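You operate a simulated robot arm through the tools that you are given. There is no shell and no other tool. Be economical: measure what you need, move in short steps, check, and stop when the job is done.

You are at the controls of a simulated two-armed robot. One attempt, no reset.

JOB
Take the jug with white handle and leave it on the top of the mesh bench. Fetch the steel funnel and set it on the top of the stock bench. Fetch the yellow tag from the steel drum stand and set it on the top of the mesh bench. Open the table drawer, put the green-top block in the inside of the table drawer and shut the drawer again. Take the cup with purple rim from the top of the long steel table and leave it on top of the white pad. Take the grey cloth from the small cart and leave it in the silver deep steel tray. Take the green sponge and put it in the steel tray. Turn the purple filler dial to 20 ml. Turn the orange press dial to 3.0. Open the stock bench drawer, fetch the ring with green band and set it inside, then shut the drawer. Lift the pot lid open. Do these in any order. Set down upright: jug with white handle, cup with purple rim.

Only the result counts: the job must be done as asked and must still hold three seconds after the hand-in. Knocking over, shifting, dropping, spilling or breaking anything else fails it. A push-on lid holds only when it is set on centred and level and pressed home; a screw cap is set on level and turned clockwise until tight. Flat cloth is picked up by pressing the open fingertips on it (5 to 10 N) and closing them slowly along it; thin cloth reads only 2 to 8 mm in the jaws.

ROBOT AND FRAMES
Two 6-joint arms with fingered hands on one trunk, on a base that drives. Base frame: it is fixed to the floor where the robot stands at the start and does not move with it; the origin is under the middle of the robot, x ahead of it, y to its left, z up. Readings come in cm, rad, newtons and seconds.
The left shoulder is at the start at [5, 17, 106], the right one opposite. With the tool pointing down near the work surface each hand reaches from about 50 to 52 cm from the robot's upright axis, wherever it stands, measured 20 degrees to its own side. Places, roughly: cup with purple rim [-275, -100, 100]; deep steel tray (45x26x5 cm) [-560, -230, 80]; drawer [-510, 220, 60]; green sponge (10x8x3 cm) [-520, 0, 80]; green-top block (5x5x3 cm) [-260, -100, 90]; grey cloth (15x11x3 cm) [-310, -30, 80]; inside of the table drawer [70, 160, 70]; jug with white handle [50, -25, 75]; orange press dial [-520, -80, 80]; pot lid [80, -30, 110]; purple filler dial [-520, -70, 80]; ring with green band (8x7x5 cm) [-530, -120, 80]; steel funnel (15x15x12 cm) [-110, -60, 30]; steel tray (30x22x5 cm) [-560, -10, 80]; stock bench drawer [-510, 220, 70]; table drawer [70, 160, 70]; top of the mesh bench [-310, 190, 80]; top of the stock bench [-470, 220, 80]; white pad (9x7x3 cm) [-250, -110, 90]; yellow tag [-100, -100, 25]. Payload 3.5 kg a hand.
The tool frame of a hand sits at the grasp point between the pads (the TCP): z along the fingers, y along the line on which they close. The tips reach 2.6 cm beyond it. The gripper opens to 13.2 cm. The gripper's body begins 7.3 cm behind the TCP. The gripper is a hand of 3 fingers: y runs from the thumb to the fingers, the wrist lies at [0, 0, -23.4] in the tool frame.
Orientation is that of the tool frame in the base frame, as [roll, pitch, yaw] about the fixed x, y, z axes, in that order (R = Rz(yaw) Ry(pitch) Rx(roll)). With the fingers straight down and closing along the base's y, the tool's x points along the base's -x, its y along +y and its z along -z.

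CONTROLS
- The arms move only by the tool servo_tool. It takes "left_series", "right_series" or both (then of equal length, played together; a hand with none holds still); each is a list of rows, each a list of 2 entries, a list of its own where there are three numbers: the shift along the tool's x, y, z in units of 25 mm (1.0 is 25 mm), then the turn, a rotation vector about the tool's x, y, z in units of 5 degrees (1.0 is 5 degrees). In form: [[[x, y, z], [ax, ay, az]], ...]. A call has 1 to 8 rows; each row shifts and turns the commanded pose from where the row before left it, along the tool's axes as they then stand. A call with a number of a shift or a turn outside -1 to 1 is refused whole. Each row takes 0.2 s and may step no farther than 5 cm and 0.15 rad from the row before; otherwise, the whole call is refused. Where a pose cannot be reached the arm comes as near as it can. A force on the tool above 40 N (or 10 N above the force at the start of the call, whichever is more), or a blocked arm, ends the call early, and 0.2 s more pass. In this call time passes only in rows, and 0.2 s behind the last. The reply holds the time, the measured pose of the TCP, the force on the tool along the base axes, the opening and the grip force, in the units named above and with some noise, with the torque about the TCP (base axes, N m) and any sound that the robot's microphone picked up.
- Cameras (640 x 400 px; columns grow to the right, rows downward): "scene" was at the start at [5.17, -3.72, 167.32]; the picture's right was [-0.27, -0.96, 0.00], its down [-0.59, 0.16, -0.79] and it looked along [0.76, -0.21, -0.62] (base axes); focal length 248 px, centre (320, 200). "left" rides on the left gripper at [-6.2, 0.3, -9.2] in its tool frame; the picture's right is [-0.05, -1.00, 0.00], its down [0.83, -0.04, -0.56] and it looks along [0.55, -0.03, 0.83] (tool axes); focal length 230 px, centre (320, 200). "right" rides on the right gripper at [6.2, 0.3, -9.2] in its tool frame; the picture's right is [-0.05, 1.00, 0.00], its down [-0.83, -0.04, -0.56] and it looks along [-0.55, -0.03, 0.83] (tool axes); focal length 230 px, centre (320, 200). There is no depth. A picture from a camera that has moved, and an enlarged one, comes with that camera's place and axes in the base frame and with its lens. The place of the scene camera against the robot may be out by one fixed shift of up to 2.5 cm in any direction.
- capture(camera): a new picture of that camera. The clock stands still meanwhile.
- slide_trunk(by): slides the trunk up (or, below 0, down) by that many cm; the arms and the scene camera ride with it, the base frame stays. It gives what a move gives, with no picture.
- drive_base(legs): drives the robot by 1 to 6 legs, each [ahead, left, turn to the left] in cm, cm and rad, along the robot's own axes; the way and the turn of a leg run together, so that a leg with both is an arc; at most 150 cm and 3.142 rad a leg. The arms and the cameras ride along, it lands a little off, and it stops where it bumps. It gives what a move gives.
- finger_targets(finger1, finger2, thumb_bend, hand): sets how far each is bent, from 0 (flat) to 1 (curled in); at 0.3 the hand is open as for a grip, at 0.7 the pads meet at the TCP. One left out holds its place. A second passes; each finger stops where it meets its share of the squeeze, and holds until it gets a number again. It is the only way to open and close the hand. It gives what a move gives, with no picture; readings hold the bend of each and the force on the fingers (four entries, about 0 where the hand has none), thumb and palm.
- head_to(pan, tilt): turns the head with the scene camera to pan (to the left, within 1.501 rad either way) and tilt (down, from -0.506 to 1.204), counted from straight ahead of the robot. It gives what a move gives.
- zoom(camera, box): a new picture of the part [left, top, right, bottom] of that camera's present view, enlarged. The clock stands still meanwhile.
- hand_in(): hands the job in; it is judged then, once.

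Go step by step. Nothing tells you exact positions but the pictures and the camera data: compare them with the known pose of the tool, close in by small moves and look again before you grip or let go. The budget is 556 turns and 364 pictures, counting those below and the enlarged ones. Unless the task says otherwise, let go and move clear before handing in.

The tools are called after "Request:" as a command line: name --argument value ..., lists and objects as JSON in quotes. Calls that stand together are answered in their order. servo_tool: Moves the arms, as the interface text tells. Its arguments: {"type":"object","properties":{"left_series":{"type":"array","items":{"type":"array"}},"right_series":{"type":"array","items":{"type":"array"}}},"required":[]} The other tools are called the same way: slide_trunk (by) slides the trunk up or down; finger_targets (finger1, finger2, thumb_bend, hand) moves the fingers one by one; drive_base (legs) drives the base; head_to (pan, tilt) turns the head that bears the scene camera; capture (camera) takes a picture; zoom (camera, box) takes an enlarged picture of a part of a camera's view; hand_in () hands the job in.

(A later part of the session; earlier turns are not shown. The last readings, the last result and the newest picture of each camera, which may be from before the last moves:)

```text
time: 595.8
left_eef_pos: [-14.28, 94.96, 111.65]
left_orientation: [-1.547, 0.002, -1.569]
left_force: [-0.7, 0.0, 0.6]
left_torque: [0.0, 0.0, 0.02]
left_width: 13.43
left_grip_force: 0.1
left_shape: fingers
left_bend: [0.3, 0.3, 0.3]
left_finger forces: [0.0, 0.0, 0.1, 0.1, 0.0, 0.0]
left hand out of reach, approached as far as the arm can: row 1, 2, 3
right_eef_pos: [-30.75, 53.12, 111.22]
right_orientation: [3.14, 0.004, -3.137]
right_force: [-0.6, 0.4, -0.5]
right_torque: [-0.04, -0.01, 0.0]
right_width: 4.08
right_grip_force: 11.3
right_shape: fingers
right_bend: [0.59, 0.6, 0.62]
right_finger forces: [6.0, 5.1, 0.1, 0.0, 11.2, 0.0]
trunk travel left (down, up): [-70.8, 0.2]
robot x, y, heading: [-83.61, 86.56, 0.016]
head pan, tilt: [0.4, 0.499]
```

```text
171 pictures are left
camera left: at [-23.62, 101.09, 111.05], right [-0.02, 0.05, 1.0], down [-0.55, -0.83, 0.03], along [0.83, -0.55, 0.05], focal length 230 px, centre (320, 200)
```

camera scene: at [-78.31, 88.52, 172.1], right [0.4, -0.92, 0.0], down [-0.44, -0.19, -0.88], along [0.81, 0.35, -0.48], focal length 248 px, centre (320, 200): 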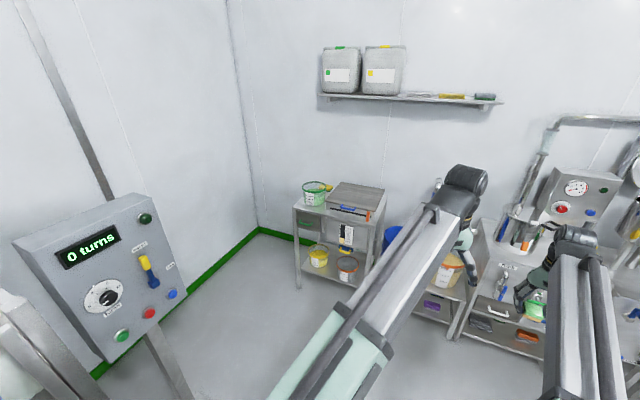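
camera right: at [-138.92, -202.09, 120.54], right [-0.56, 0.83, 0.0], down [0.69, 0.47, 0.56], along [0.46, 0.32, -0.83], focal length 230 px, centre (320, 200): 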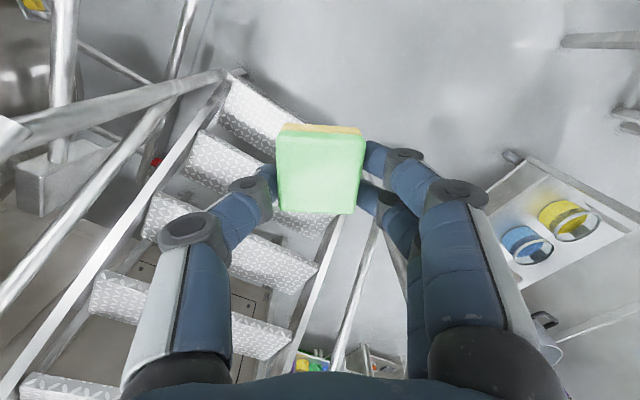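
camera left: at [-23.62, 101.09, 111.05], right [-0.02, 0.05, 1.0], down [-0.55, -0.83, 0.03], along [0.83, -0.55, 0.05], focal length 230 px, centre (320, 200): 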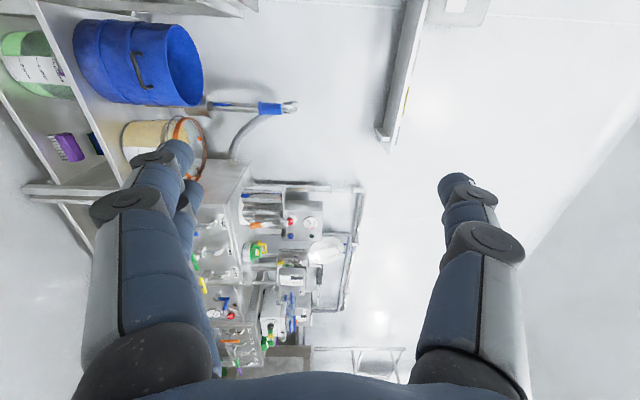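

The left hand points forward. The machine's control post stands near [-47, 174], so I reach further to the left with the arm to keep the base away from it, then approach.

Request:
servo_tool --left_series '[[[-1, 0, 0], [0, 0, 0]], [[-1, 0, 0], [0, 0, 0]], [[-1, 0, 0], [0, 0, 0]], [[-1, 0, 0], [0, 0, 0]], [[-1, 0, 0], [0, 0, 0]], [[-1, 0, 0], [0, 0, 0]]]'

Request:
finger_targets --hand "left" --finger1 0.53 --finger2 0.53 --thumb_bend 0.53

Request:
drive_base --legs '[[40, 0, 0], [0, 46, -0.012]]'

Request:
capture --camera "scene"

Request:
capture --camera "left"

```text
time: 597.2
left_eef_pos: [-14.13, 103.54, 112.41]
left_orientation: [-1.549, 0.007, -1.547]
left_force: [-0.2, 0.0, 0.5]
left_torque: [-0.02, 0.02, -0.03]
left_width: 13.43
left_grip_force: 0.1
left_shape: fingers
left_bend: [0.3, 0.3, 0.3]
left_finger forces: [0.1, 0.0, 0.1, 0.0, 0.1, 0.0]
left hand out of reach, approached as far as the arm can: row 4, 5, 6
right_eef_pos: [-30.71, 53.12, 111.16]
right_orientation: [3.139, 0.004, -3.138]
right_force: [0.2, -0.3, -1.0]
right_torque: [-0.04, 0.03, 0.0]
right_width: 4.07
right_grip_force: 11.2
right_shape: fingers
right_bend: [0.59, 0.6, 0.62]
right_finger forces: [6.1, 5.1, 0.0, 0.1, 11.2, 0.1]
trunk travel left (down, up): [-70.8, 0.2]
robot x, y, heading: [-83.13, 86.5, 0.009]
head pan, tilt: [0.4, 0.499]
```

```text
time: 598.2
left_eef_pos: [-14.37, 103.57, 112.55]
left_orientation: [-1.552, 0.006, -1.546]
left_force: [-0.7, -0.3, -1.0]
left_torque: [-0.03, 0.04, -0.03]
left_width: 5.85
left_grip_force: 0.1
left_shape: fingers
left_bend: [0.53, 0.53, 0.53]
left_finger forces: [0.0, 0.1, 0.0, 0.0, 0.0, 0.0]
right_eef_pos: [-30.8, 53.18, 111.19]
right_orientation: [3.14, 0.005, -3.138]
right_force: [0.1, -0.4, -0.8]
right_torque: [-0.01, 0.0, 0.02]
right_width: 4.09
right_grip_force: 11.2
right_shape: fingers
right_bend: [0.59, 0.6, 0.62]
right_finger forces: [6.1, 5.1, 0.0, 0.0, 11.2, 0.0]
trunk travel left (down, up): [-70.8, 0.2]
robot x, y, heading: [-83.14, 86.69, 0.013]
head pan, tilt: [0.4, 0.499]
```

```text
time: 603.0
left_eef_pos: [25.13, 150.19, 112.27]
left_orientation: [-1.552, 0.005, -1.552]
left_force: [0.5, -0.5, -0.3]
left_torque: [0.0, -0.02, -0.01]
left_width: 5.83
left_grip_force: 0.0
left_shape: fingers
left_bend: [0.53, 0.53, 0.53]
left_finger forces: [0.0, 0.0, 0.0, 0.0, 0.1, 0.1]
right_eef_pos: [8.26, 99.76, 111.16]
right_orientation: [3.139, 0.006, -3.141]
right_force: [0.4, 0.3, -1.2]
right_torque: [-0.02, 0.01, 0.01]
right_width: 4.08
right_grip_force: 11.5
right_shape: fingers
right_bend: [0.59, 0.6, 0.62]
right_finger forces: [6.1, 5.2, 0.0, 0.0, 11.2, 0.0]
trunk travel left (down, up): [-70.8, 0.2]
robot x, y, heading: [-44.28, 133.56, 0.008]
head pan, tilt: [0.4, 0.499]
```

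```text
170 pictures are left
camera scene: at [-39.02, 135.49, 172.1], right [0.39, -0.92, 0.0], down [-0.44, -0.19, -0.88], along [0.81, 0.35, -0.48], focal length 248 px, centre (320, 200)
```

scene: 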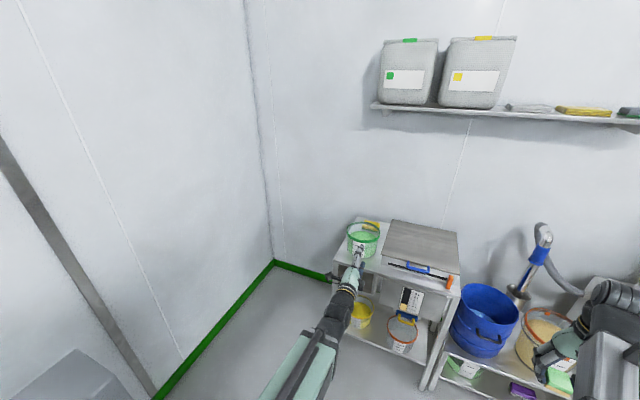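

```text
169 pictures are left
camera left: at [15.73, 156.06, 111.8], right [-0.02, 0.05, 1.0], down [-0.54, -0.84, 0.03], along [0.84, -0.54, 0.04], focal length 230 px, centre (320, 200)
```

left: 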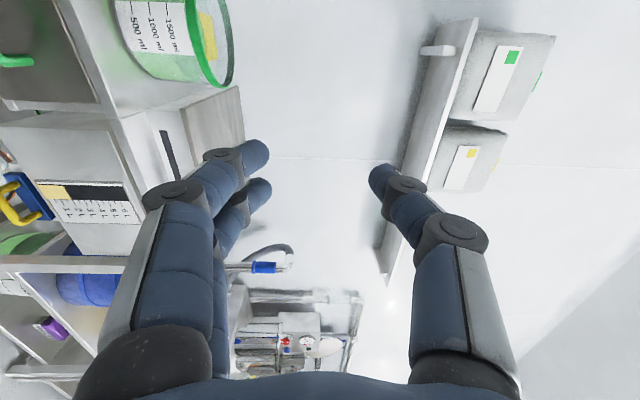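

Request:
slide_trunk --by -38

Request:
capture --camera "left"

Request:
capture --camera "scene"

```text
time: 606.7
left_eef_pos: [25.28, 150.06, 74.33]
left_orientation: [-1.553, 0.007, -1.551]
left_force: [-0.2, -0.4, -0.4]
left_torque: [-0.03, -0.01, -0.01]
left_width: 5.87
left_grip_force: 0.0
left_shape: fingers
left_bend: [0.53, 0.53, 0.53]
left_finger forces: [0.1, 0.1, 0.0, 0.0, 0.0, 0.0]
right_eef_pos: [8.36, 99.76, 73.08]
right_orientation: [3.141, 0.006, 3.141]
right_force: [0.1, 0.0, -0.6]
right_torque: [-0.01, -0.01, 0.0]
right_width: 4.07
right_grip_force: 11.4
right_shape: fingers
right_bend: [0.59, 0.6, 0.62]
right_finger forces: [6.1, 5.1, 0.0, 0.0, 11.2, 0.1]
trunk travel left (down, up): [-32.8, 38.2]
robot x, y, heading: [-44.18, 132.86, 0.003]
head pan, tilt: [0.4, 0.499]
```

```text
168 pictures are left
camera left: at [15.73, 155.99, 73.82], right [-0.02, 0.05, 1.0], down [-0.54, -0.84, 0.03], along [0.84, -0.54, 0.04], focal length 230 px, centre (320, 200)
```

left: 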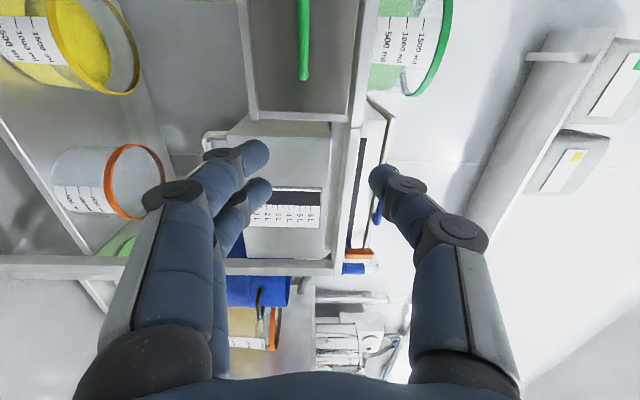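

```text
167 pictures are left
camera scene: at [-39.02, 135.37, 134.1], right [0.39, -0.92, 0.0], down [-0.44, -0.19, -0.88], along [0.81, 0.35, -0.48], focal length 248 px, centre (320, 200)
```

scene: 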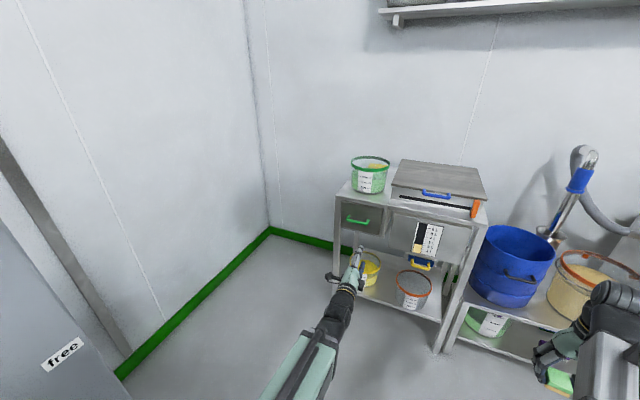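

The handle is at about [58, 156, 71.5]. I move the right hand inward, clear of the blue bucket, then align and approach.

Request:
servo_tool --right_series '[[[0, 1, 0], [0, 0, 0]], [[0, 1, 0], [0, 0, 0]], [[0, 1, 0], [0, 0, 0]], [[0, 1, 0], [0, 0, 0]], [[0, 1, 0], [0, 0, 0]], [[0, 1, 0], [0, 0, 0]]]'

Request:
slide_trunk --by -2.6

Request:
drive_base --legs '[[20, 6, 0]]'

Request:
capture --camera "left"

Request:
capture --camera "scene"

```text
time: 608.1
left_eef_pos: [25.08, 149.99, 74.36]
left_orientation: [-1.553, 0.007, -1.55]
left_force: [-0.4, 0.1, -0.6]
left_torque: [-0.01, -0.02, -0.02]
left_width: 5.82
left_grip_force: 0.1
left_shape: fingers
left_bend: [0.53, 0.53, 0.53]
left_finger forces: [0.0, 0.1, 0.0, 0.0, 0.0, 0.0]
right_eef_pos: [8.45, 114.59, 73.19]
right_orientation: [3.139, 0.005, 3.138]
right_force: [0.2, 0.2, 0.2]
right_torque: [0.01, -0.01, -0.01]
right_width: 4.07
right_grip_force: 10.9
right_shape: fingers
right_bend: [0.59, 0.6, 0.62]
right_finger forces: [6.1, 5.2, 0.0, 0.0, 11.3, 0.1]
trunk travel left (down, up): [-32.8, 38.2]
robot x, y, heading: [-44.4, 133.34, 0.008]
head pan, tilt: [0.4, 0.499]
```

```text
time: 608.8
left_eef_pos: [25.19, 150.02, 71.84]
left_orientation: [-1.552, 0.006, -1.55]
left_force: [0.0, -0.3, 0.6]
left_torque: [-0.02, 0.02, -0.01]
left_width: 5.82
left_grip_force: 0.0
left_shape: fingers
left_bend: [0.53, 0.53, 0.53]
left_finger forces: [0.0, 0.0, 0.0, 0.0, 0.0, 0.0]
right_eef_pos: [8.46, 114.8, 70.59]
right_orientation: [3.139, 0.005, -3.141]
right_force: [0.5, 0.4, -0.7]
right_torque: [-0.05, -0.01, 0.0]
right_width: 4.08
right_grip_force: 11.8
right_shape: fingers
right_bend: [0.59, 0.6, 0.62]
right_finger forces: [6.1, 5.3, 0.0, 0.0, 11.3, 0.0]
trunk travel left (down, up): [-30.2, 40.8]
robot x, y, heading: [-44.31, 133.18, 0.009]
head pan, tilt: [0.4, 0.499]
```

```text
time: 610.5
left_eef_pos: [45.4, 156.21, 71.77]
left_orientation: [-1.551, 0.007, -1.551]
left_force: [-0.6, -0.3, 0.0]
left_torque: [0.05, 0.03, 0.03]
left_width: 5.83
left_grip_force: 0.0
left_shape: fingers
left_bend: [0.53, 0.53, 0.53]
left_finger forces: [0.0, 0.0, 0.0, 0.0, 0.0, 0.0]
right_eef_pos: [28.76, 121.01, 70.47]
right_orientation: [3.14, 0.007, -3.141]
right_force: [0.3, -0.2, -0.1]
right_torque: [0.0, -0.02, -0.02]
right_width: 4.07
right_grip_force: 11.4
right_shape: fingers
right_bend: [0.59, 0.6, 0.62]
right_finger forces: [6.1, 5.1, 0.0, 0.0, 11.2, 0.1]
trunk travel left (down, up): [-30.2, 40.8]
robot x, y, heading: [-24.3, 139.3, 0.003]
head pan, tilt: [0.4, 0.499]
```

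```text
166 pictures are left
camera left: at [36.02, 162.21, 71.22], right [-0.02, 0.05, 1.0], down [-0.54, -0.84, 0.03], along [0.84, -0.54, 0.04], focal length 230 px, centre (320, 200)
```

left: 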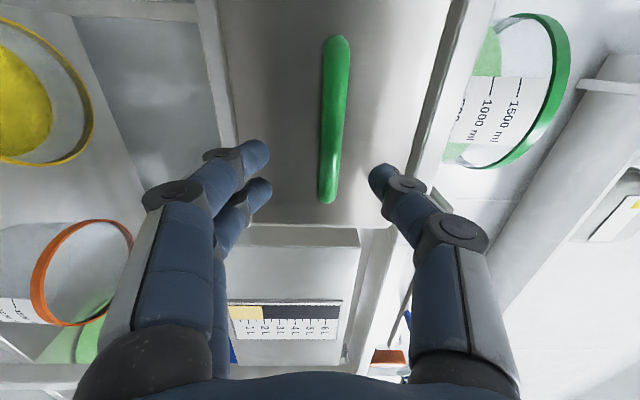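

```text
165 pictures are left
camera scene: at [-18.73, 141.57, 131.5], right [0.39, -0.92, 0.0], down [-0.44, -0.19, -0.88], along [0.81, 0.35, -0.48], focal length 248 px, centre (320, 200)
```

scene: 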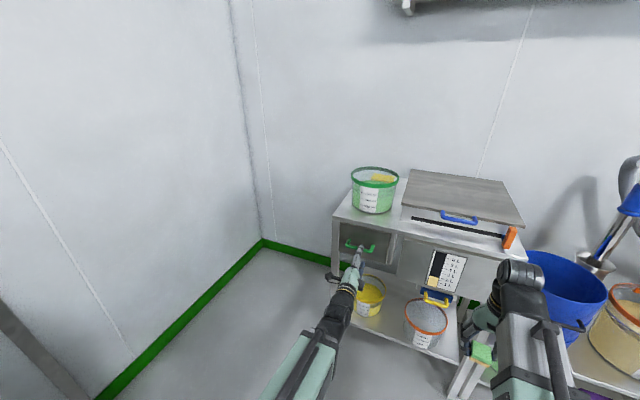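

The bar is at x ≈ 52, z ≈ 72.4. I raise slightly, move ahead 6 cm and hook the fingers around it.

Request:
slide_trunk --by 0.6

Request:
drive_base --legs '[[6, 0, 0]]'

Request:
capture --camera "left"

```text
time: 611.0
left_eef_pos: [45.21, 156.24, 72.36]
left_orientation: [-1.551, 0.007, -1.551]
left_force: [0.1, -0.1, -0.9]
left_torque: [-0.05, -0.02, 0.02]
left_width: 5.85
left_grip_force: 0.0
left_shape: fingers
left_bend: [0.53, 0.53, 0.53]
left_finger forces: [0.0, 0.1, 0.0, 0.0, 0.0, 0.0]
right_eef_pos: [28.76, 120.94, 71.09]
right_orientation: [3.141, 0.005, -3.14]
right_force: [0.0, 0.3, -0.9]
right_torque: [0.02, 0.02, -0.02]
right_width: 4.09
right_grip_force: 11.3
right_shape: fingers
right_bend: [0.59, 0.6, 0.62]
right_finger forces: [6.0, 5.1, 0.0, 0.0, 11.3, 0.0]
trunk travel left (down, up): [-30.8, 40.2]
robot x, y, heading: [-24.07, 139.19, 0.006]
head pan, tilt: [0.4, 0.499]
```

```text
time: 612.1
left_eef_pos: [50.44, 156.23, 72.19]
left_orientation: [-1.558, 0.008, -1.552]
left_force: [-6.1, -1.1, -0.6]
left_torque: [-0.04, 0.24, -0.11]
left_width: 5.77
left_grip_force: 3.6
left_shape: fingers
left_bend: [0.53, 0.54, 0.53]
left_finger forces: [0.6, 5.4, 0.0, 0.1, 0.0, 0.0]
right_eef_pos: [33.99, 120.88, 71.18]
right_orientation: [3.139, 0.005, 3.14]
right_force: [0.1, -0.3, 0.4]
right_torque: [-0.03, 0.03, 0.02]
right_width: 4.08
right_grip_force: 11.5
right_shape: fingers
right_bend: [0.59, 0.6, 0.62]
right_finger forces: [6.2, 5.2, 0.1, 0.1, 11.3, 0.0]
trunk travel left (down, up): [-30.8, 40.2]
robot x, y, heading: [-18.6, 139.63, 0.008]
head pan, tilt: [0.4, 0.499]
stopped in leg 1: the force on the tool passed its limit at 82 N (the readings are from after the stop); the commanded pose is now the measured one
```

```text
164 pictures are left
camera left: at [41.01, 162.17, 71.71], right [-0.02, 0.04, 1.0], down [-0.54, -0.84, 0.03], along [0.84, -0.54, 0.04], focal length 230 px, centre (320, 200)
```

left: 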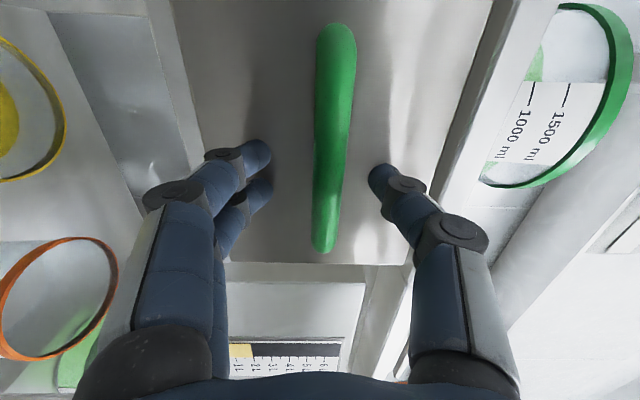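

The tips reached the drawer face. I curl the fingers around the bar.

Request:
drive_base --legs '[[-0.6, 0, 0]]'

Request:
finger_targets --hand "left" --finger1 0.72 --finger2 0.72 --thumb_bend 0.72

Request:
finger_targets --hand "left" --finger1 0.9 --finger2 0.9 --thumb_bend 0.9

Request:
drive_base --legs '[[-5, 0, 0]]'

Request:
capture --camera "left"

```text
time: 612.8
left_eef_pos: [49.85, 156.2, 72.15]
left_orientation: [-1.555, 0.006, -1.552]
left_force: [0.2, 1.0, -0.1]
left_torque: [0.03, 0.01, -0.03]
left_width: 5.79
left_grip_force: 0.0
left_shape: fingers
left_bend: [0.53, 0.53, 0.53]
left_finger forces: [0.1, 0.0, 0.0, 0.1, 0.0, 0.0]
right_eef_pos: [33.37, 120.95, 71.01]
right_orientation: [3.14, 0.006, 3.138]
right_force: [0.5, -0.2, 0.4]
right_torque: [0.03, 0.01, 0.03]
right_width: 4.1
right_grip_force: 11.4
right_shape: fingers
right_bend: [0.59, 0.6, 0.62]
right_finger forces: [6.1, 5.1, 0.1, 0.0, 11.3, 0.1]
trunk travel left (down, up): [-30.8, 40.2]
robot x, y, heading: [-19.47, 139.21, 0.001]
head pan, tilt: [0.4, 0.499]
```

```text
time: 613.8
left_eef_pos: [49.82, 156.16, 72.14]
left_orientation: [-1.554, 0.007, -1.553]
left_force: [-0.2, 1.0, 4.8]
left_torque: [0.01, -0.02, 0.0]
left_width: 0.32
left_grip_force: 2.4
left_shape: fingers
left_bend: [0.72, 0.72, 0.71]
left_finger forces: [0.0, 0.1, 0.0, 0.0, 4.3, 0.1]
right_eef_pos: [33.34, 121.0, 71.07]
right_orientation: [3.139, 0.006, 3.14]
right_force: [0.1, 0.5, 0.4]
right_torque: [-0.02, 0.0, 0.0]
right_width: 4.09
right_grip_force: 11.4
right_shape: fingers
right_bend: [0.59, 0.6, 0.62]
right_finger forces: [6.2, 5.3, 0.1, 0.1, 11.3, 0.0]
trunk travel left (down, up): [-30.8, 40.2]
robot x, y, heading: [-19.3, 139.41, 0.001]
head pan, tilt: [0.4, 0.499]
```

```text
time: 614.8
left_eef_pos: [49.92, 156.2, 72.23]
left_orientation: [-1.557, 0.008, -1.552]
left_force: [0.2, 0.6, 0.3]
left_torque: [0.0, 0.01, -0.02]
left_width: 0.0
left_grip_force: 0.0
left_shape: fingers
left_bend: [0.82, 0.82, 0.81]
left_finger forces: [0.0, 0.0, 0.0, 0.0, 0.1, 0.0]
right_eef_pos: [33.33, 120.98, 71.11]
right_orientation: [3.139, 0.005, 3.14]
right_force: [0.2, -0.4, -0.8]
right_torque: [-0.02, -0.04, -0.05]
right_width: 4.07
right_grip_force: 11.5
right_shape: fingers
right_bend: [0.59, 0.6, 0.62]
right_finger forces: [6.1, 5.2, 0.0, 0.0, 11.4, 0.0]
trunk travel left (down, up): [-30.8, 40.2]
robot x, y, heading: [-19.1, 139.54, 0.002]
head pan, tilt: [0.4, 0.499]
```

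```text
time: 615.7
left_eef_pos: [44.68, 156.16, 72.18]
left_orientation: [-1.556, 0.006, -1.553]
left_force: [0.6, -0.7, 0.3]
left_torque: [0.03, 0.02, 0.03]
left_width: 0.0
left_grip_force: 0.3
left_shape: fingers
left_bend: [0.82, 0.83, 0.82]
left_finger forces: [0.0, 0.0, 0.0, 0.1, 0.6, 0.1]
right_eef_pos: [28.32, 120.84, 71.02]
right_orientation: [3.141, 0.003, 3.141]
right_force: [0.2, 0.4, -1.8]
right_torque: [-0.04, -0.01, 0.01]
right_width: 4.09
right_grip_force: 10.9
right_shape: fingers
right_bend: [0.59, 0.6, 0.62]
right_finger forces: [6.1, 5.2, 0.0, 0.0, 11.3, 0.0]
trunk travel left (down, up): [-30.8, 40.2]
robot x, y, heading: [-24.31, 139.04, 0.003]
head pan, tilt: [0.4, 0.499]
```

```text
163 pictures are left
camera left: at [35.34, 162.15, 71.68], right [-0.02, 0.04, 1.0], down [-0.54, -0.84, 0.03], along [0.84, -0.54, 0.04], focal length 230 px, centre (320, 200)
```

left: 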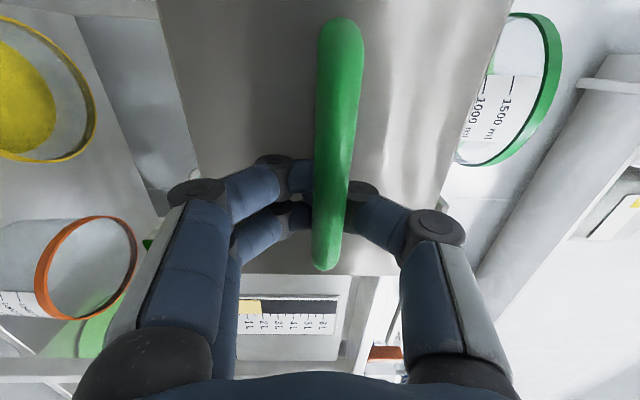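

The drawer follows. I pull it out another 13 cm.

Request:
drive_base --legs '[[-13, 0, 0]]'

Request:
zoom --camera "scene" --box '[280, 130, 540, 330]'

```text
time: 617.0
left_eef_pos: [31.66, 156.14, 72.23]
left_orientation: [-1.558, 0.009, -1.555]
left_force: [0.1, -0.3, 0.5]
left_torque: [-0.03, -0.01, 0.02]
left_width: 0.0
left_grip_force: 0.2
left_shape: fingers
left_bend: [0.83, 0.83, 0.83]
left_finger forces: [0.0, 0.1, 0.0, 0.0, 0.3, 0.1]
right_eef_pos: [15.22, 120.81, 71.17]
right_orientation: [3.14, 0.005, 3.138]
right_force: [-0.3, 0.1, -0.7]
right_torque: [0.01, 0.0, 0.01]
right_width: 4.09
right_grip_force: 11.2
right_shape: fingers
right_bend: [0.59, 0.6, 0.62]
right_finger forces: [6.1, 5.2, 0.1, 0.0, 11.3, 0.0]
trunk travel left (down, up): [-30.8, 40.2]
robot x, y, heading: [-37.81, 139.2, 0.009]
head pan, tilt: [0.4, 0.499]
```

```text
2.00 times, centred on (410, 230) of scene
camera zoom: at [-32.25, 141.51, 132.1], right [0.39, -0.92, 0.0], down [-0.44, -0.19, -0.88], along [0.81, 0.35, -0.48], focal length 496 px, centre (140, 140)
```

zoom: 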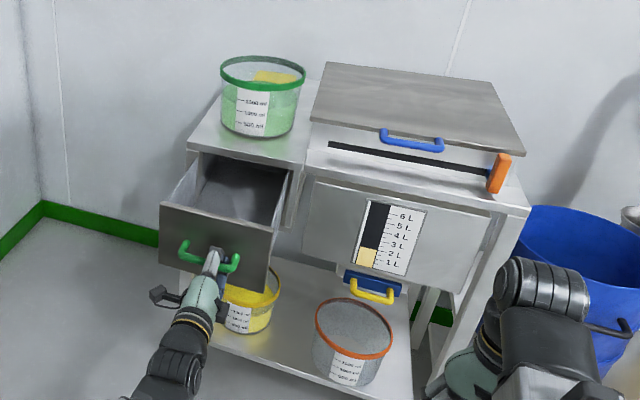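

The drawer is open about 18 cm and empty. I release it, back off, raise, and rotate left so the right hand can reach over the drawer without my tail hitting the control post.

Request:
finger_targets --hand "left" --finger1 0.45 --finger2 0.45 --thumb_bend 0.45

Request:
drive_base --legs '[[-9, 0, 0]]'

Request:
slide_trunk --by 20

Request:
drive_base --legs '[[0, -14, 0], [0, 0, 0.6]]'

Request:
servo_tool --right_series '[[[-1, 0, 0], [0, 0, 0]], [[-1, 0, 0], [0, 0, 0]], [[-1, 0, 0], [0, 0, 0]], [[-1, 0, 0], [0, 0, 0]], [[-1, 0, 0], [0, 0, 0]]]'

Request:
head_to --pan 0.0 --tilt 0.6

Request:
capture --camera "scene"

Request:
capture --camera "right"

```text
time: 618.0
left_eef_pos: [31.73, 156.15, 72.2]
left_orientation: [-1.558, 0.005, -1.554]
left_force: [-0.6, 0.0, 0.1]
left_torque: [0.0, -0.03, 0.02]
left_width: 8.42
left_grip_force: 0.0
left_shape: fingers
left_bend: [0.45, 0.45, 0.45]
left_finger forces: [0.0, 0.0, 0.1, 0.1, 0.0, 0.1]
right_eef_pos: [15.15, 120.77, 71.08]
right_orientation: [3.139, 0.005, 3.14]
right_force: [-0.3, -0.2, -0.3]
right_torque: [0.03, -0.02, 0.0]
right_width: 4.07
right_grip_force: 11.0
right_shape: fingers
right_bend: [0.59, 0.6, 0.62]
right_finger forces: [6.0, 5.2, 0.1, 0.0, 11.3, 0.1]
trunk travel left (down, up): [-30.8, 40.2]
robot x, y, heading: [-37.55, 139.24, 0.005]
head pan, tilt: [0.4, 0.499]
```

```text
time: 619.1
left_eef_pos: [22.67, 156.18, 72.18]
left_orientation: [-1.556, 0.006, -1.552]
left_force: [-0.6, 0.4, 0.5]
left_torque: [0.01, -0.01, 0.0]
left_width: 8.41
left_grip_force: 0.0
left_shape: fingers
left_bend: [0.45, 0.45, 0.45]
left_finger forces: [0.0, 0.0, 0.0, 0.0, 0.1, 0.0]
right_eef_pos: [6.24, 120.91, 71.11]
right_orientation: [3.14, 0.004, -3.141]
right_force: [-0.2, -0.1, -0.4]
right_torque: [-0.02, 0.01, 0.01]
right_width: 4.07
right_grip_force: 11.6
right_shape: fingers
right_bend: [0.59, 0.6, 0.62]
right_finger forces: [6.1, 5.2, 0.1, 0.1, 11.3, 0.1]
trunk travel left (down, up): [-30.8, 40.2]
robot x, y, heading: [-46.63, 139.41, 0.002]
head pan, tilt: [0.4, 0.499]
```

```text
time: 621.3
left_eef_pos: [22.67, 156.16, 92.15]
left_orientation: [-1.556, 0.008, -1.551]
left_force: [0.3, -1.2, 0.4]
left_torque: [-0.02, -0.02, 0.0]
left_width: 8.44
left_grip_force: 0.1
left_shape: fingers
left_bend: [0.45, 0.45, 0.45]
left_finger forces: [0.0, 0.0, 0.1, 0.1, 0.1, 0.0]
right_eef_pos: [6.22, 120.79, 90.98]
right_orientation: [3.138, 0.006, 3.141]
right_force: [-0.2, 0.5, 0.2]
right_torque: [0.0, -0.03, -0.01]
right_width: 4.06
right_grip_force: 11.1
right_shape: fingers
right_bend: [0.59, 0.6, 0.62]
right_finger forces: [6.1, 5.1, 0.0, 0.1, 11.3, 0.1]
trunk travel left (down, up): [-50.8, 20.2]
robot x, y, heading: [-46.68, 139.33, 0.007]
head pan, tilt: [0.4, 0.499]
```

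```text
time: 624.3
left_eef_pos: [0.7, 178.74, 92.16]
left_orientation: [-1.556, 0.006, -0.946]
left_force: [-0.8, 0.1, -0.7]
left_torque: [0.01, 0.0, -0.02]
left_width: 8.39
left_grip_force: 0.0
left_shape: fingers
left_bend: [0.45, 0.45, 0.45]
left_finger forces: [0.1, 0.1, 0.1, 0.0, 0.0, 0.0]
right_eef_pos: [7.44, 140.39, 91.18]
right_orientation: [3.14, 0.006, -2.535]
right_force: [-0.3, 0.3, -0.6]
right_torque: [-0.02, -0.01, -0.02]
right_width: 4.07
right_grip_force: 10.7
right_shape: fingers
right_bend: [0.59, 0.6, 0.62]
right_finger forces: [5.9, 5.2, 0.1, 0.1, 11.2, 0.1]
trunk travel left (down, up): [-50.8, 20.2]
robot x, y, heading: [-46.38, 125.48, 0.61]
head pan, tilt: [0.4, 0.499]
```

```text
time: 625.5
left_eef_pos: [0.74, 178.8, 92.19]
left_orientation: [-1.557, 0.008, -0.946]
left_force: [-0.2, 0.3, -0.6]
left_torque: [0.02, 0.02, 0.02]
left_width: 8.41
left_grip_force: 0.1
left_shape: fingers
left_bend: [0.45, 0.45, 0.45]
left_finger forces: [0.0, 0.1, 0.0, 0.1, 0.0, 0.0]
right_eef_pos: [17.65, 147.67, 91.4]
right_orientation: [3.139, 0.003, -2.536]
right_force: [0.3, -0.9, -0.4]
right_torque: [0.03, -0.01, -0.01]
right_width: 4.06
right_grip_force: 11.2
right_shape: fingers
right_bend: [0.59, 0.6, 0.62]
right_finger forces: [6.0, 5.1, 0.0, 0.1, 11.2, 0.0]
trunk travel left (down, up): [-50.8, 20.2]
robot x, y, heading: [-46.55, 125.51, 0.612]
head pan, tilt: [0.4, 0.499]
```

```text
time: 626.3
left_eef_pos: [0.6, 178.85, 92.17]
left_orientation: [-1.557, 0.008, -0.946]
left_force: [-0.4, 0.8, 0.9]
left_torque: [-0.03, 0.04, 0.0]
left_width: 8.37
left_grip_force: 0.0
left_shape: fingers
left_bend: [0.45, 0.45, 0.45]
left_finger forces: [0.1, 0.1, 0.1, 0.0, 0.1, 0.1]
right_eef_pos: [17.69, 147.61, 91.45]
right_orientation: [3.141, 0.005, -2.538]
right_force: [-0.2, -0.3, -0.7]
right_torque: [-0.01, -0.02, 0.01]
right_width: 4.06
right_grip_force: 10.9
right_shape: fingers
right_bend: [0.59, 0.6, 0.62]
right_finger forces: [6.0, 5.1, 0.0, 0.1, 11.2, 0.1]
trunk travel left (down, up): [-50.8, 20.2]
robot x, y, heading: [-46.46, 125.53, 0.614]
head pan, tilt: [0.0, 0.6]
```

```text
161 pictures are left
camera scene: at [-41.68, 126.89, 151.19], right [0.58, -0.82, 0.0], down [-0.46, -0.33, -0.83], along [0.67, 0.47, -0.56], focal length 248 px, centre (320, 200)
```

scene: 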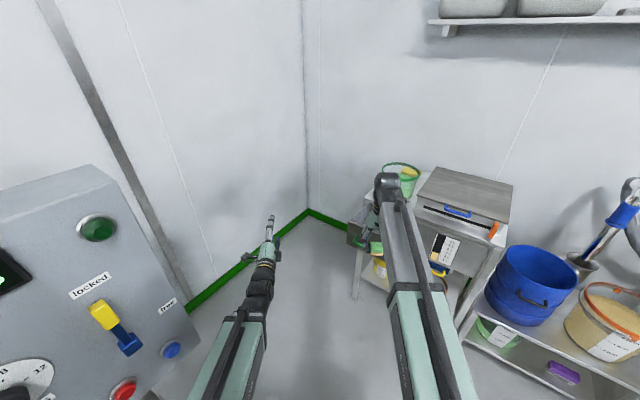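

```text
160 pictures are left
camera right: at [12.33, 144.38, 100.48], right [-0.53, 0.85, 0.0], down [0.71, 0.44, 0.56], along [0.47, 0.3, -0.83], focal length 230 px, centre (320, 200)
```

right: 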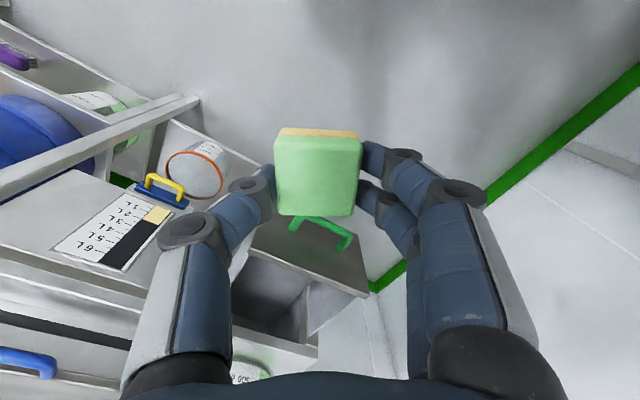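

The drawer opening is centred near [45, 158]. I drive the block over it.

Request:
drive_base --legs '[[28, -7.2, 0]]'

Request:
capture --camera "right"

```text
time: 628.3
left_eef_pos: [27.41, 189.38, 92.2]
left_orientation: [-1.557, 0.007, -0.94]
left_force: [-1.2, 0.1, 0.3]
left_torque: [-0.02, 0.0, 0.0]
left_width: 8.39
left_grip_force: 0.0
left_shape: fingers
left_bend: [0.45, 0.45, 0.45]
left_finger forces: [0.1, 0.0, 0.0, 0.0, 0.1, 0.0]
right_eef_pos: [44.47, 158.41, 91.33]
right_orientation: [3.139, 0.006, -2.53]
right_force: [0.1, 0.6, 0.0]
right_torque: [0.01, 0.01, -0.02]
right_width: 4.08
right_grip_force: 10.7
right_shape: fingers
right_bend: [0.59, 0.6, 0.62]
right_finger forces: [6.0, 5.2, 0.0, 0.0, 11.2, 0.0]
trunk travel left (down, up): [-50.8, 20.2]
robot x, y, heading: [-19.53, 135.8, 0.62]
head pan, tilt: [0.0, 0.6]
```

```text
159 pictures are left
camera right: at [39.29, 155.07, 100.45], right [-0.53, 0.85, 0.0], down [0.7, 0.44, 0.56], along [0.47, 0.3, -0.83], focal length 230 px, centre (320, 200)
```

right: 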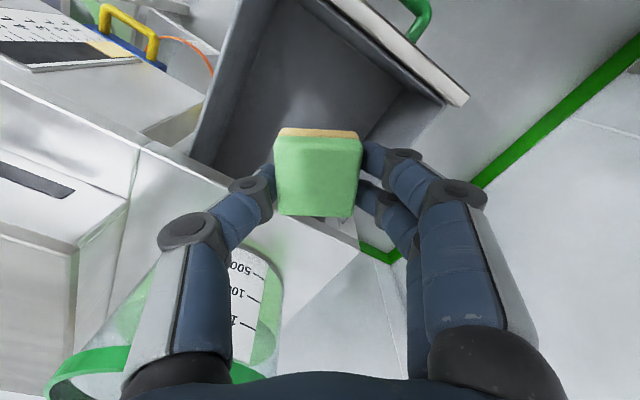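

The block is above the open drawer. I lower it inside.

Request:
slide_trunk --by -15

Request:
capture --camera "right"

```text
time: 630.1
left_eef_pos: [27.42, 189.34, 77.23]
left_orientation: [-1.556, 0.006, -0.938]
left_force: [0.2, 0.5, -0.6]
left_torque: [-0.02, 0.0, 0.01]
left_width: 8.4
left_grip_force: 0.0
left_shape: fingers
left_bend: [0.45, 0.45, 0.45]
left_finger forces: [0.0, 0.0, 0.0, 0.0, 0.1, 0.0]
right_eef_pos: [44.56, 158.24, 76.38]
right_orientation: [3.14, 0.006, -2.529]
right_force: [0.4, 0.3, -0.2]
right_torque: [-0.02, 0.03, -0.02]
right_width: 4.06
right_grip_force: 11.0
right_shape: fingers
right_bend: [0.59, 0.6, 0.62]
right_finger forces: [5.9, 5.1, 0.0, 0.1, 11.3, 0.0]
trunk travel left (down, up): [-35.8, 35.2]
robot x, y, heading: [-19.3, 135.85, 0.616]
head pan, tilt: [0.0, 0.6]
```

```text
158 pictures are left
camera right: at [39.25, 155.05, 85.49], right [-0.53, 0.85, 0.0], down [0.7, 0.44, 0.56], along [0.47, 0.3, -0.83], focal length 230 px, centre (320, 200)
```

right: 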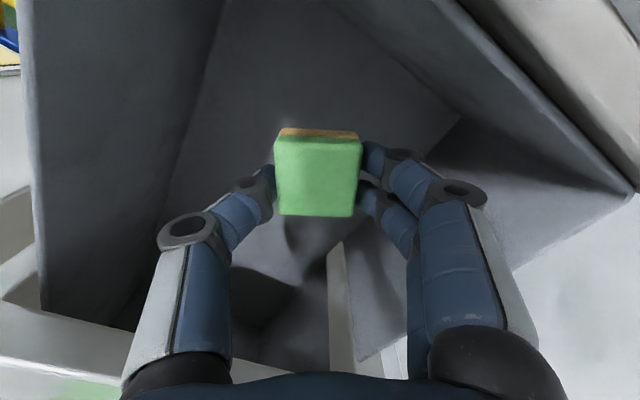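

Request:
slide_trunk --by -4

Request:
capture --camera "right"

```text
time: 630.9
left_eef_pos: [27.47, 189.37, 73.16]
left_orientation: [-1.555, 0.006, -0.939]
left_force: [0.3, -0.1, -0.9]
left_torque: [-0.01, 0.02, -0.01]
left_width: 8.39
left_grip_force: 0.0
left_shape: fingers
left_bend: [0.45, 0.45, 0.45]
left_finger forces: [0.0, 0.0, 0.0, 0.1, 0.0, 0.0]
right_eef_pos: [44.5, 158.28, 72.3]
right_orientation: [-3.141, 0.005, -2.529]
right_force: [0.5, 0.2, 0.1]
right_torque: [0.02, 0.03, 0.02]
right_width: 4.09
right_grip_force: 11.5
right_shape: fingers
right_bend: [0.59, 0.6, 0.62]
right_finger forces: [6.0, 5.2, 0.0, 0.1, 11.1, 0.0]
trunk travel left (down, up): [-31.8, 39.2]
robot x, y, heading: [-19.37, 136.06, 0.62]
head pan, tilt: [0.0, 0.6]
```

```text
157 pictures are left
camera right: at [39.25, 155.04, 81.49], right [-0.53, 0.85, 0.0], down [0.7, 0.44, 0.56], along [0.47, 0.3, -0.83], focal length 230 px, centre (320, 200)
```

right: 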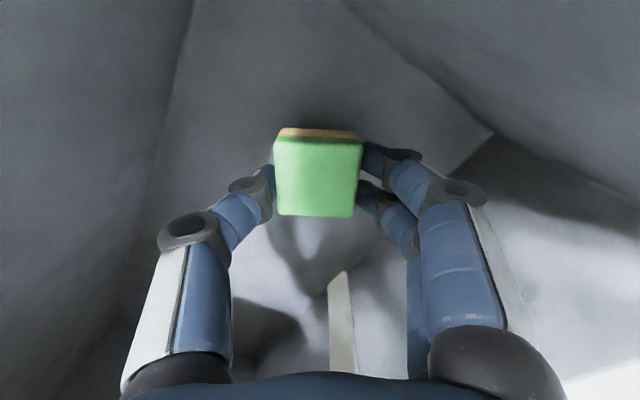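

Request:
slide_trunk --by -1.8

Request:
finger_targets --hand "right" --finger1 0.5 --finger2 0.5 --thumb_bend 0.5

Request:
slide_trunk --by 22

Request:
capture --camera "right"

```text
time: 631.5
left_eef_pos: [27.49, 189.38, 71.34]
left_orientation: [-1.558, 0.009, -0.94]
left_force: [0.7, 0.0, 1.2]
left_torque: [0.01, 0.01, -0.02]
left_width: 8.41
left_grip_force: 0.1
left_shape: fingers
left_bend: [0.45, 0.45, 0.45]
left_finger forces: [0.1, 0.0, 0.0, 0.0, 0.0, 0.0]
right_eef_pos: [44.56, 158.24, 70.62]
right_orientation: [3.138, 0.005, -2.53]
right_force: [0.5, 0.2, -0.9]
right_torque: [-0.03, 0.0, -0.03]
right_width: 4.06
right_grip_force: 11.3
right_shape: fingers
right_bend: [0.59, 0.6, 0.62]
right_finger forces: [6.0, 5.1, 0.1, 0.0, 11.2, 0.0]
trunk travel left (down, up): [-30.0, 41.0]
robot x, y, heading: [-19.52, 135.81, 0.618]
head pan, tilt: [0.0, 0.6]
```

```text
time: 632.5
left_eef_pos: [27.38, 189.38, 71.45]
left_orientation: [-1.558, 0.006, -0.939]
left_force: [-0.2, 0.3, -0.1]
left_torque: [-0.01, 0.02, 0.01]
left_width: 8.41
left_grip_force: 0.0
left_shape: fingers
left_bend: [0.45, 0.45, 0.45]
left_finger forces: [0.0, 0.0, 0.1, 0.0, 0.0, 0.0]
right_eef_pos: [44.54, 158.24, 70.51]
right_orientation: [3.14, 0.005, -2.53]
right_force: [-0.5, 0.0, 0.3]
right_torque: [-0.01, -0.01, -0.04]
right_width: 6.7
right_grip_force: 0.1
right_shape: fingers
right_bend: [0.5, 0.5, 0.5]
right_finger forces: [0.0, 0.0, 0.0, 0.1, 0.1, 0.0]
trunk travel left (down, up): [-30.0, 41.0]
robot x, y, heading: [-19.4, 135.83, 0.62]
head pan, tilt: [0.0, 0.6]
```

```text
time: 634.9
left_eef_pos: [27.39, 189.32, 93.34]
left_orientation: [-1.556, 0.007, -0.938]
left_force: [-0.6, -0.1, 0.1]
left_torque: [-0.01, 0.03, 0.0]
left_width: 8.41
left_grip_force: 0.0
left_shape: fingers
left_bend: [0.45, 0.45, 0.45]
left_finger forces: [0.0, 0.0, 0.0, 0.0, 0.1, 0.0]
right_eef_pos: [44.58, 158.29, 92.53]
right_orientation: [3.139, 0.005, -2.528]
right_force: [-0.1, -0.1, -0.4]
right_torque: [-0.03, 0.01, 0.01]
right_width: 6.68
right_grip_force: 0.0
right_shape: fingers
right_bend: [0.5, 0.5, 0.5]
right_finger forces: [0.1, 0.0, 0.0, 0.0, 0.0, 0.0]
trunk travel left (down, up): [-52.0, 19.0]
robot x, y, heading: [-19.58, 135.92, 0.618]
head pan, tilt: [0.0, 0.6]
```

```text
156 pictures are left
camera right: at [39.25, 155.05, 101.68], right [-0.53, 0.85, 0.0], down [0.7, 0.44, 0.56], along [0.47, 0.3, -0.83], focal length 230 px, centre (320, 200)
```

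right: 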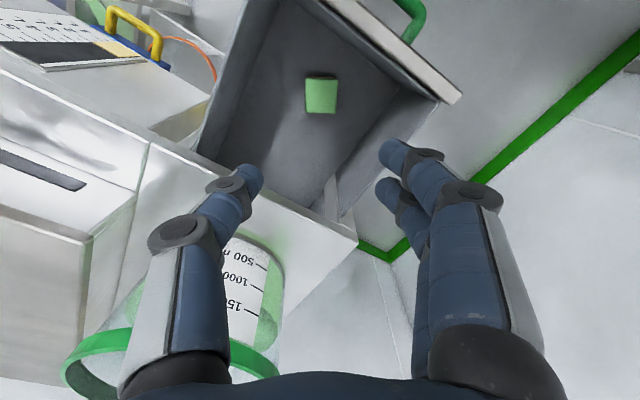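

The block lies in the drawer. I back off, straighten out, and line the left hand up to push the drawer shut.

Request:
drive_base --legs '[[-28, 7, 0], [0, 0, -0.615], [0, 14, 0]]'

Request:
finger_targets --hand "left" --finger1 0.68 --finger2 0.68 --thumb_bend 0.68

Request:
slide_trunk --by -16.5

Request:
capture --camera "left"

```text
time: 639.5
left_eef_pos: [22.55, 156.35, 93.42]
left_orientation: [-1.556, 0.008, -1.549]
left_force: [-0.3, -0.8, -0.9]
left_torque: [0.02, -0.07, -0.01]
left_width: 8.41
left_grip_force: 0.1
left_shape: fingers
left_bend: [0.45, 0.45, 0.45]
left_finger forces: [0.0, 0.0, 0.0, 0.0, 0.0, 0.0]
right_eef_pos: [18.69, 120.95, 92.59]
right_orientation: [-3.141, 0.004, -3.138]
right_force: [-0.2, 0.7, -0.6]
right_torque: [-0.02, 0.01, 0.02]
right_width: 6.71
right_grip_force: 0.1
right_shape: fingers
right_bend: [0.5, 0.5, 0.5]
right_finger forces: [0.0, 0.1, 0.0, 0.1, 0.0, 0.1]
trunk travel left (down, up): [-52.0, 19.0]
robot x, y, heading: [-46.67, 139.15, 0.01]
head pan, tilt: [0.0, 0.6]
```

```text
time: 640.5
left_eef_pos: [22.5, 156.07, 93.37]
left_orientation: [-1.559, 0.007, -1.549]
left_force: [0.0, 0.1, 0.0]
left_torque: [-0.01, 0.02, -0.02]
left_width: 1.17
left_grip_force: 0.0
left_shape: fingers
left_bend: [0.68, 0.68, 0.68]
left_finger forces: [0.0, 0.0, 0.0, 0.1, 0.0, 0.0]
right_eef_pos: [18.61, 120.95, 92.54]
right_orientation: [3.14, 0.004, -3.138]
right_force: [0.6, -0.2, 0.2]
right_torque: [-0.01, 0.0, -0.01]
right_width: 6.75
right_grip_force: 0.1
right_shape: fingers
right_bend: [0.5, 0.5, 0.5]
right_finger forces: [0.0, 0.1, 0.1, 0.0, 0.1, 0.0]
trunk travel left (down, up): [-52.0, 19.0]
robot x, y, heading: [-46.5, 138.9, 0.01]
head pan, tilt: [0.0, 0.6]
```

```text
time: 642.4
left_eef_pos: [22.44, 156.11, 76.84]
left_orientation: [-1.553, 0.006, -1.547]
left_force: [0.3, -0.5, 0.2]
left_torque: [-0.03, -0.01, 0.02]
left_width: 1.15
left_grip_force: 0.1
left_shape: fingers
left_bend: [0.68, 0.68, 0.68]
left_finger forces: [0.1, 0.0, 0.0, 0.0, 0.1, 0.0]
right_eef_pos: [18.72, 120.86, 76.08]
right_orientation: [3.14, 0.004, -3.137]
right_force: [-0.1, -0.4, 0.2]
right_torque: [-0.01, 0.02, 0.01]
right_width: 6.74
right_grip_force: 0.1
right_shape: fingers
right_bend: [0.5, 0.5, 0.5]
right_finger forces: [0.0, 0.1, 0.1, 0.1, 0.1, 0.0]
trunk travel left (down, up): [-35.5, 35.5]
robot x, y, heading: [-46.58, 139.04, 0.009]
head pan, tilt: [0.0, 0.6]
```

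```text
155 pictures are left
camera left: at [13.04, 162.07, 76.4], right [-0.02, 0.04, 1.0], down [-0.54, -0.84, 0.03], along [0.84, -0.54, 0.04], focal length 230 px, centre (320, 200)
```

left: 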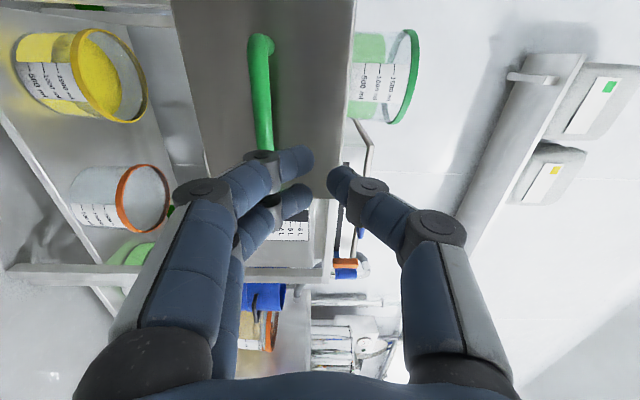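

I retract the right hand a bit, then push forward in short legs.

Request:
servo_tool --right_series '[[[1, 0, 0], [0, 0, 0]], [[1, 0, 0], [0, 0, 0]], [[1, 0, 0], [0, 0, 0]], [[1, 0, 0], [0, 0, 0]], [[1, 0, 0], [0, 0, 0]]]'

Request:
drive_base --legs '[[8, 0, 0]]'

Request:
drive_base --legs '[[4, 0, 0]]'

Request:
drive_base --legs '[[4, 0, 0]]'

Request:
capture --camera "left"

```text
time: 643.6
left_eef_pos: [22.53, 156.17, 76.87]
left_orientation: [-1.555, 0.006, -1.548]
left_force: [-0.2, 0.8, 0.0]
left_torque: [0.01, 0.04, -0.01]
left_width: 1.13
left_grip_force: 0.0
left_shape: fingers
left_bend: [0.68, 0.68, 0.68]
left_finger forces: [0.0, 0.0, 0.0, 0.0, 0.0, 0.0]
right_eef_pos: [6.09, 120.87, 75.92]
right_orientation: [3.14, 0.006, -3.138]
right_force: [0.5, 0.1, 0.0]
right_torque: [0.0, 0.01, 0.02]
right_width: 6.71
right_grip_force: 0.1
right_shape: fingers
right_bend: [0.5, 0.5, 0.5]
right_finger forces: [0.0, 0.0, 0.1, 0.0, 0.1, 0.1]
trunk travel left (down, up): [-35.5, 35.5]
robot x, y, heading: [-46.61, 139.07, 0.007]
head pan, tilt: [0.0, 0.6]
```

```text
time: 644.6
left_eef_pos: [30.51, 156.23, 76.93]
left_orientation: [-1.557, 0.009, -1.548]
left_force: [0.0, -0.1, 0.5]
left_torque: [0.0, 0.01, 0.01]
left_width: 1.15
left_grip_force: 0.1
left_shape: fingers
left_bend: [0.68, 0.68, 0.68]
left_finger forces: [0.0, 0.0, 0.0, 0.0, 0.0, 0.0]
right_eef_pos: [14.28, 121.05, 75.99]
right_orientation: [3.14, 0.006, -3.138]
right_force: [-0.5, 0.6, -0.5]
right_torque: [-0.01, -0.01, 0.0]
right_width: 6.73
right_grip_force: 0.0
right_shape: fingers
right_bend: [0.5, 0.5, 0.5]
right_finger forces: [0.0, 0.0, 0.1, 0.0, 0.0, 0.0]
trunk travel left (down, up): [-35.5, 35.5]
robot x, y, heading: [-38.86, 139.23, 0.006]
head pan, tilt: [0.0, 0.6]
```

```text
time: 645.5
left_eef_pos: [34.48, 156.39, 76.95]
left_orientation: [-1.555, 0.007, -1.548]
left_force: [0.2, 0.2, 0.0]
left_torque: [-0.01, 0.0, 0.0]
left_width: 1.05
left_grip_force: 0.1
left_shape: fingers
left_bend: [0.68, 0.68, 0.68]
left_finger forces: [0.0, 0.0, 0.0, 0.0, 0.0, 0.0]
right_eef_pos: [18.33, 120.99, 75.97]
right_orientation: [3.14, 0.005, -3.137]
right_force: [-0.8, -0.6, 0.2]
right_torque: [0.01, 0.02, 0.02]
right_width: 6.73
right_grip_force: 0.0
right_shape: fingers
right_bend: [0.5, 0.5, 0.5]
right_finger forces: [0.1, 0.0, 0.1, 0.0, 0.0, 0.1]
trunk travel left (down, up): [-35.5, 35.5]
robot x, y, heading: [-34.14, 139.12, 0.011]
head pan, tilt: [0.0, 0.6]
```

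```text
time: 646.4
left_eef_pos: [38.61, 156.3, 76.84]
left_orientation: [-1.556, 0.007, -1.548]
left_force: [0.3, 0.4, -0.9]
left_torque: [0.01, 0.0, -0.02]
left_width: 1.06
left_grip_force: 0.1
left_shape: fingers
left_bend: [0.68, 0.68, 0.68]
left_finger forces: [0.0, 0.0, 0.0, 0.1, 0.0, 0.1]
right_eef_pos: [22.44, 120.98, 76.08]
right_orientation: [3.139, 0.006, -3.138]
right_force: [-0.2, -0.7, -0.2]
right_torque: [0.01, -0.01, 0.01]
right_width: 6.72
right_grip_force: 0.0
right_shape: fingers
right_bend: [0.5, 0.5, 0.5]
right_finger forces: [0.0, 0.0, 0.1, 0.0, 0.0, 0.0]
trunk travel left (down, up): [-35.5, 35.5]
robot x, y, heading: [-30.45, 139.86, 0.01]
head pan, tilt: [0.0, 0.6]
```

```text
154 pictures are left
camera left: at [29.21, 162.26, 76.35], right [-0.01, 0.04, 1.0], down [-0.54, -0.84, 0.03], along [0.84, -0.54, 0.04], focal length 230 px, centre (320, 200)
```

left: 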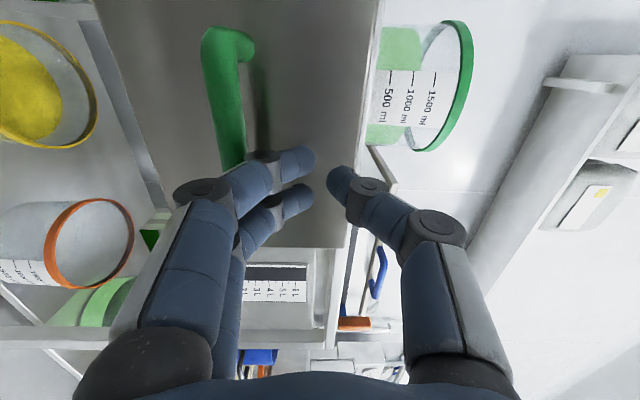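

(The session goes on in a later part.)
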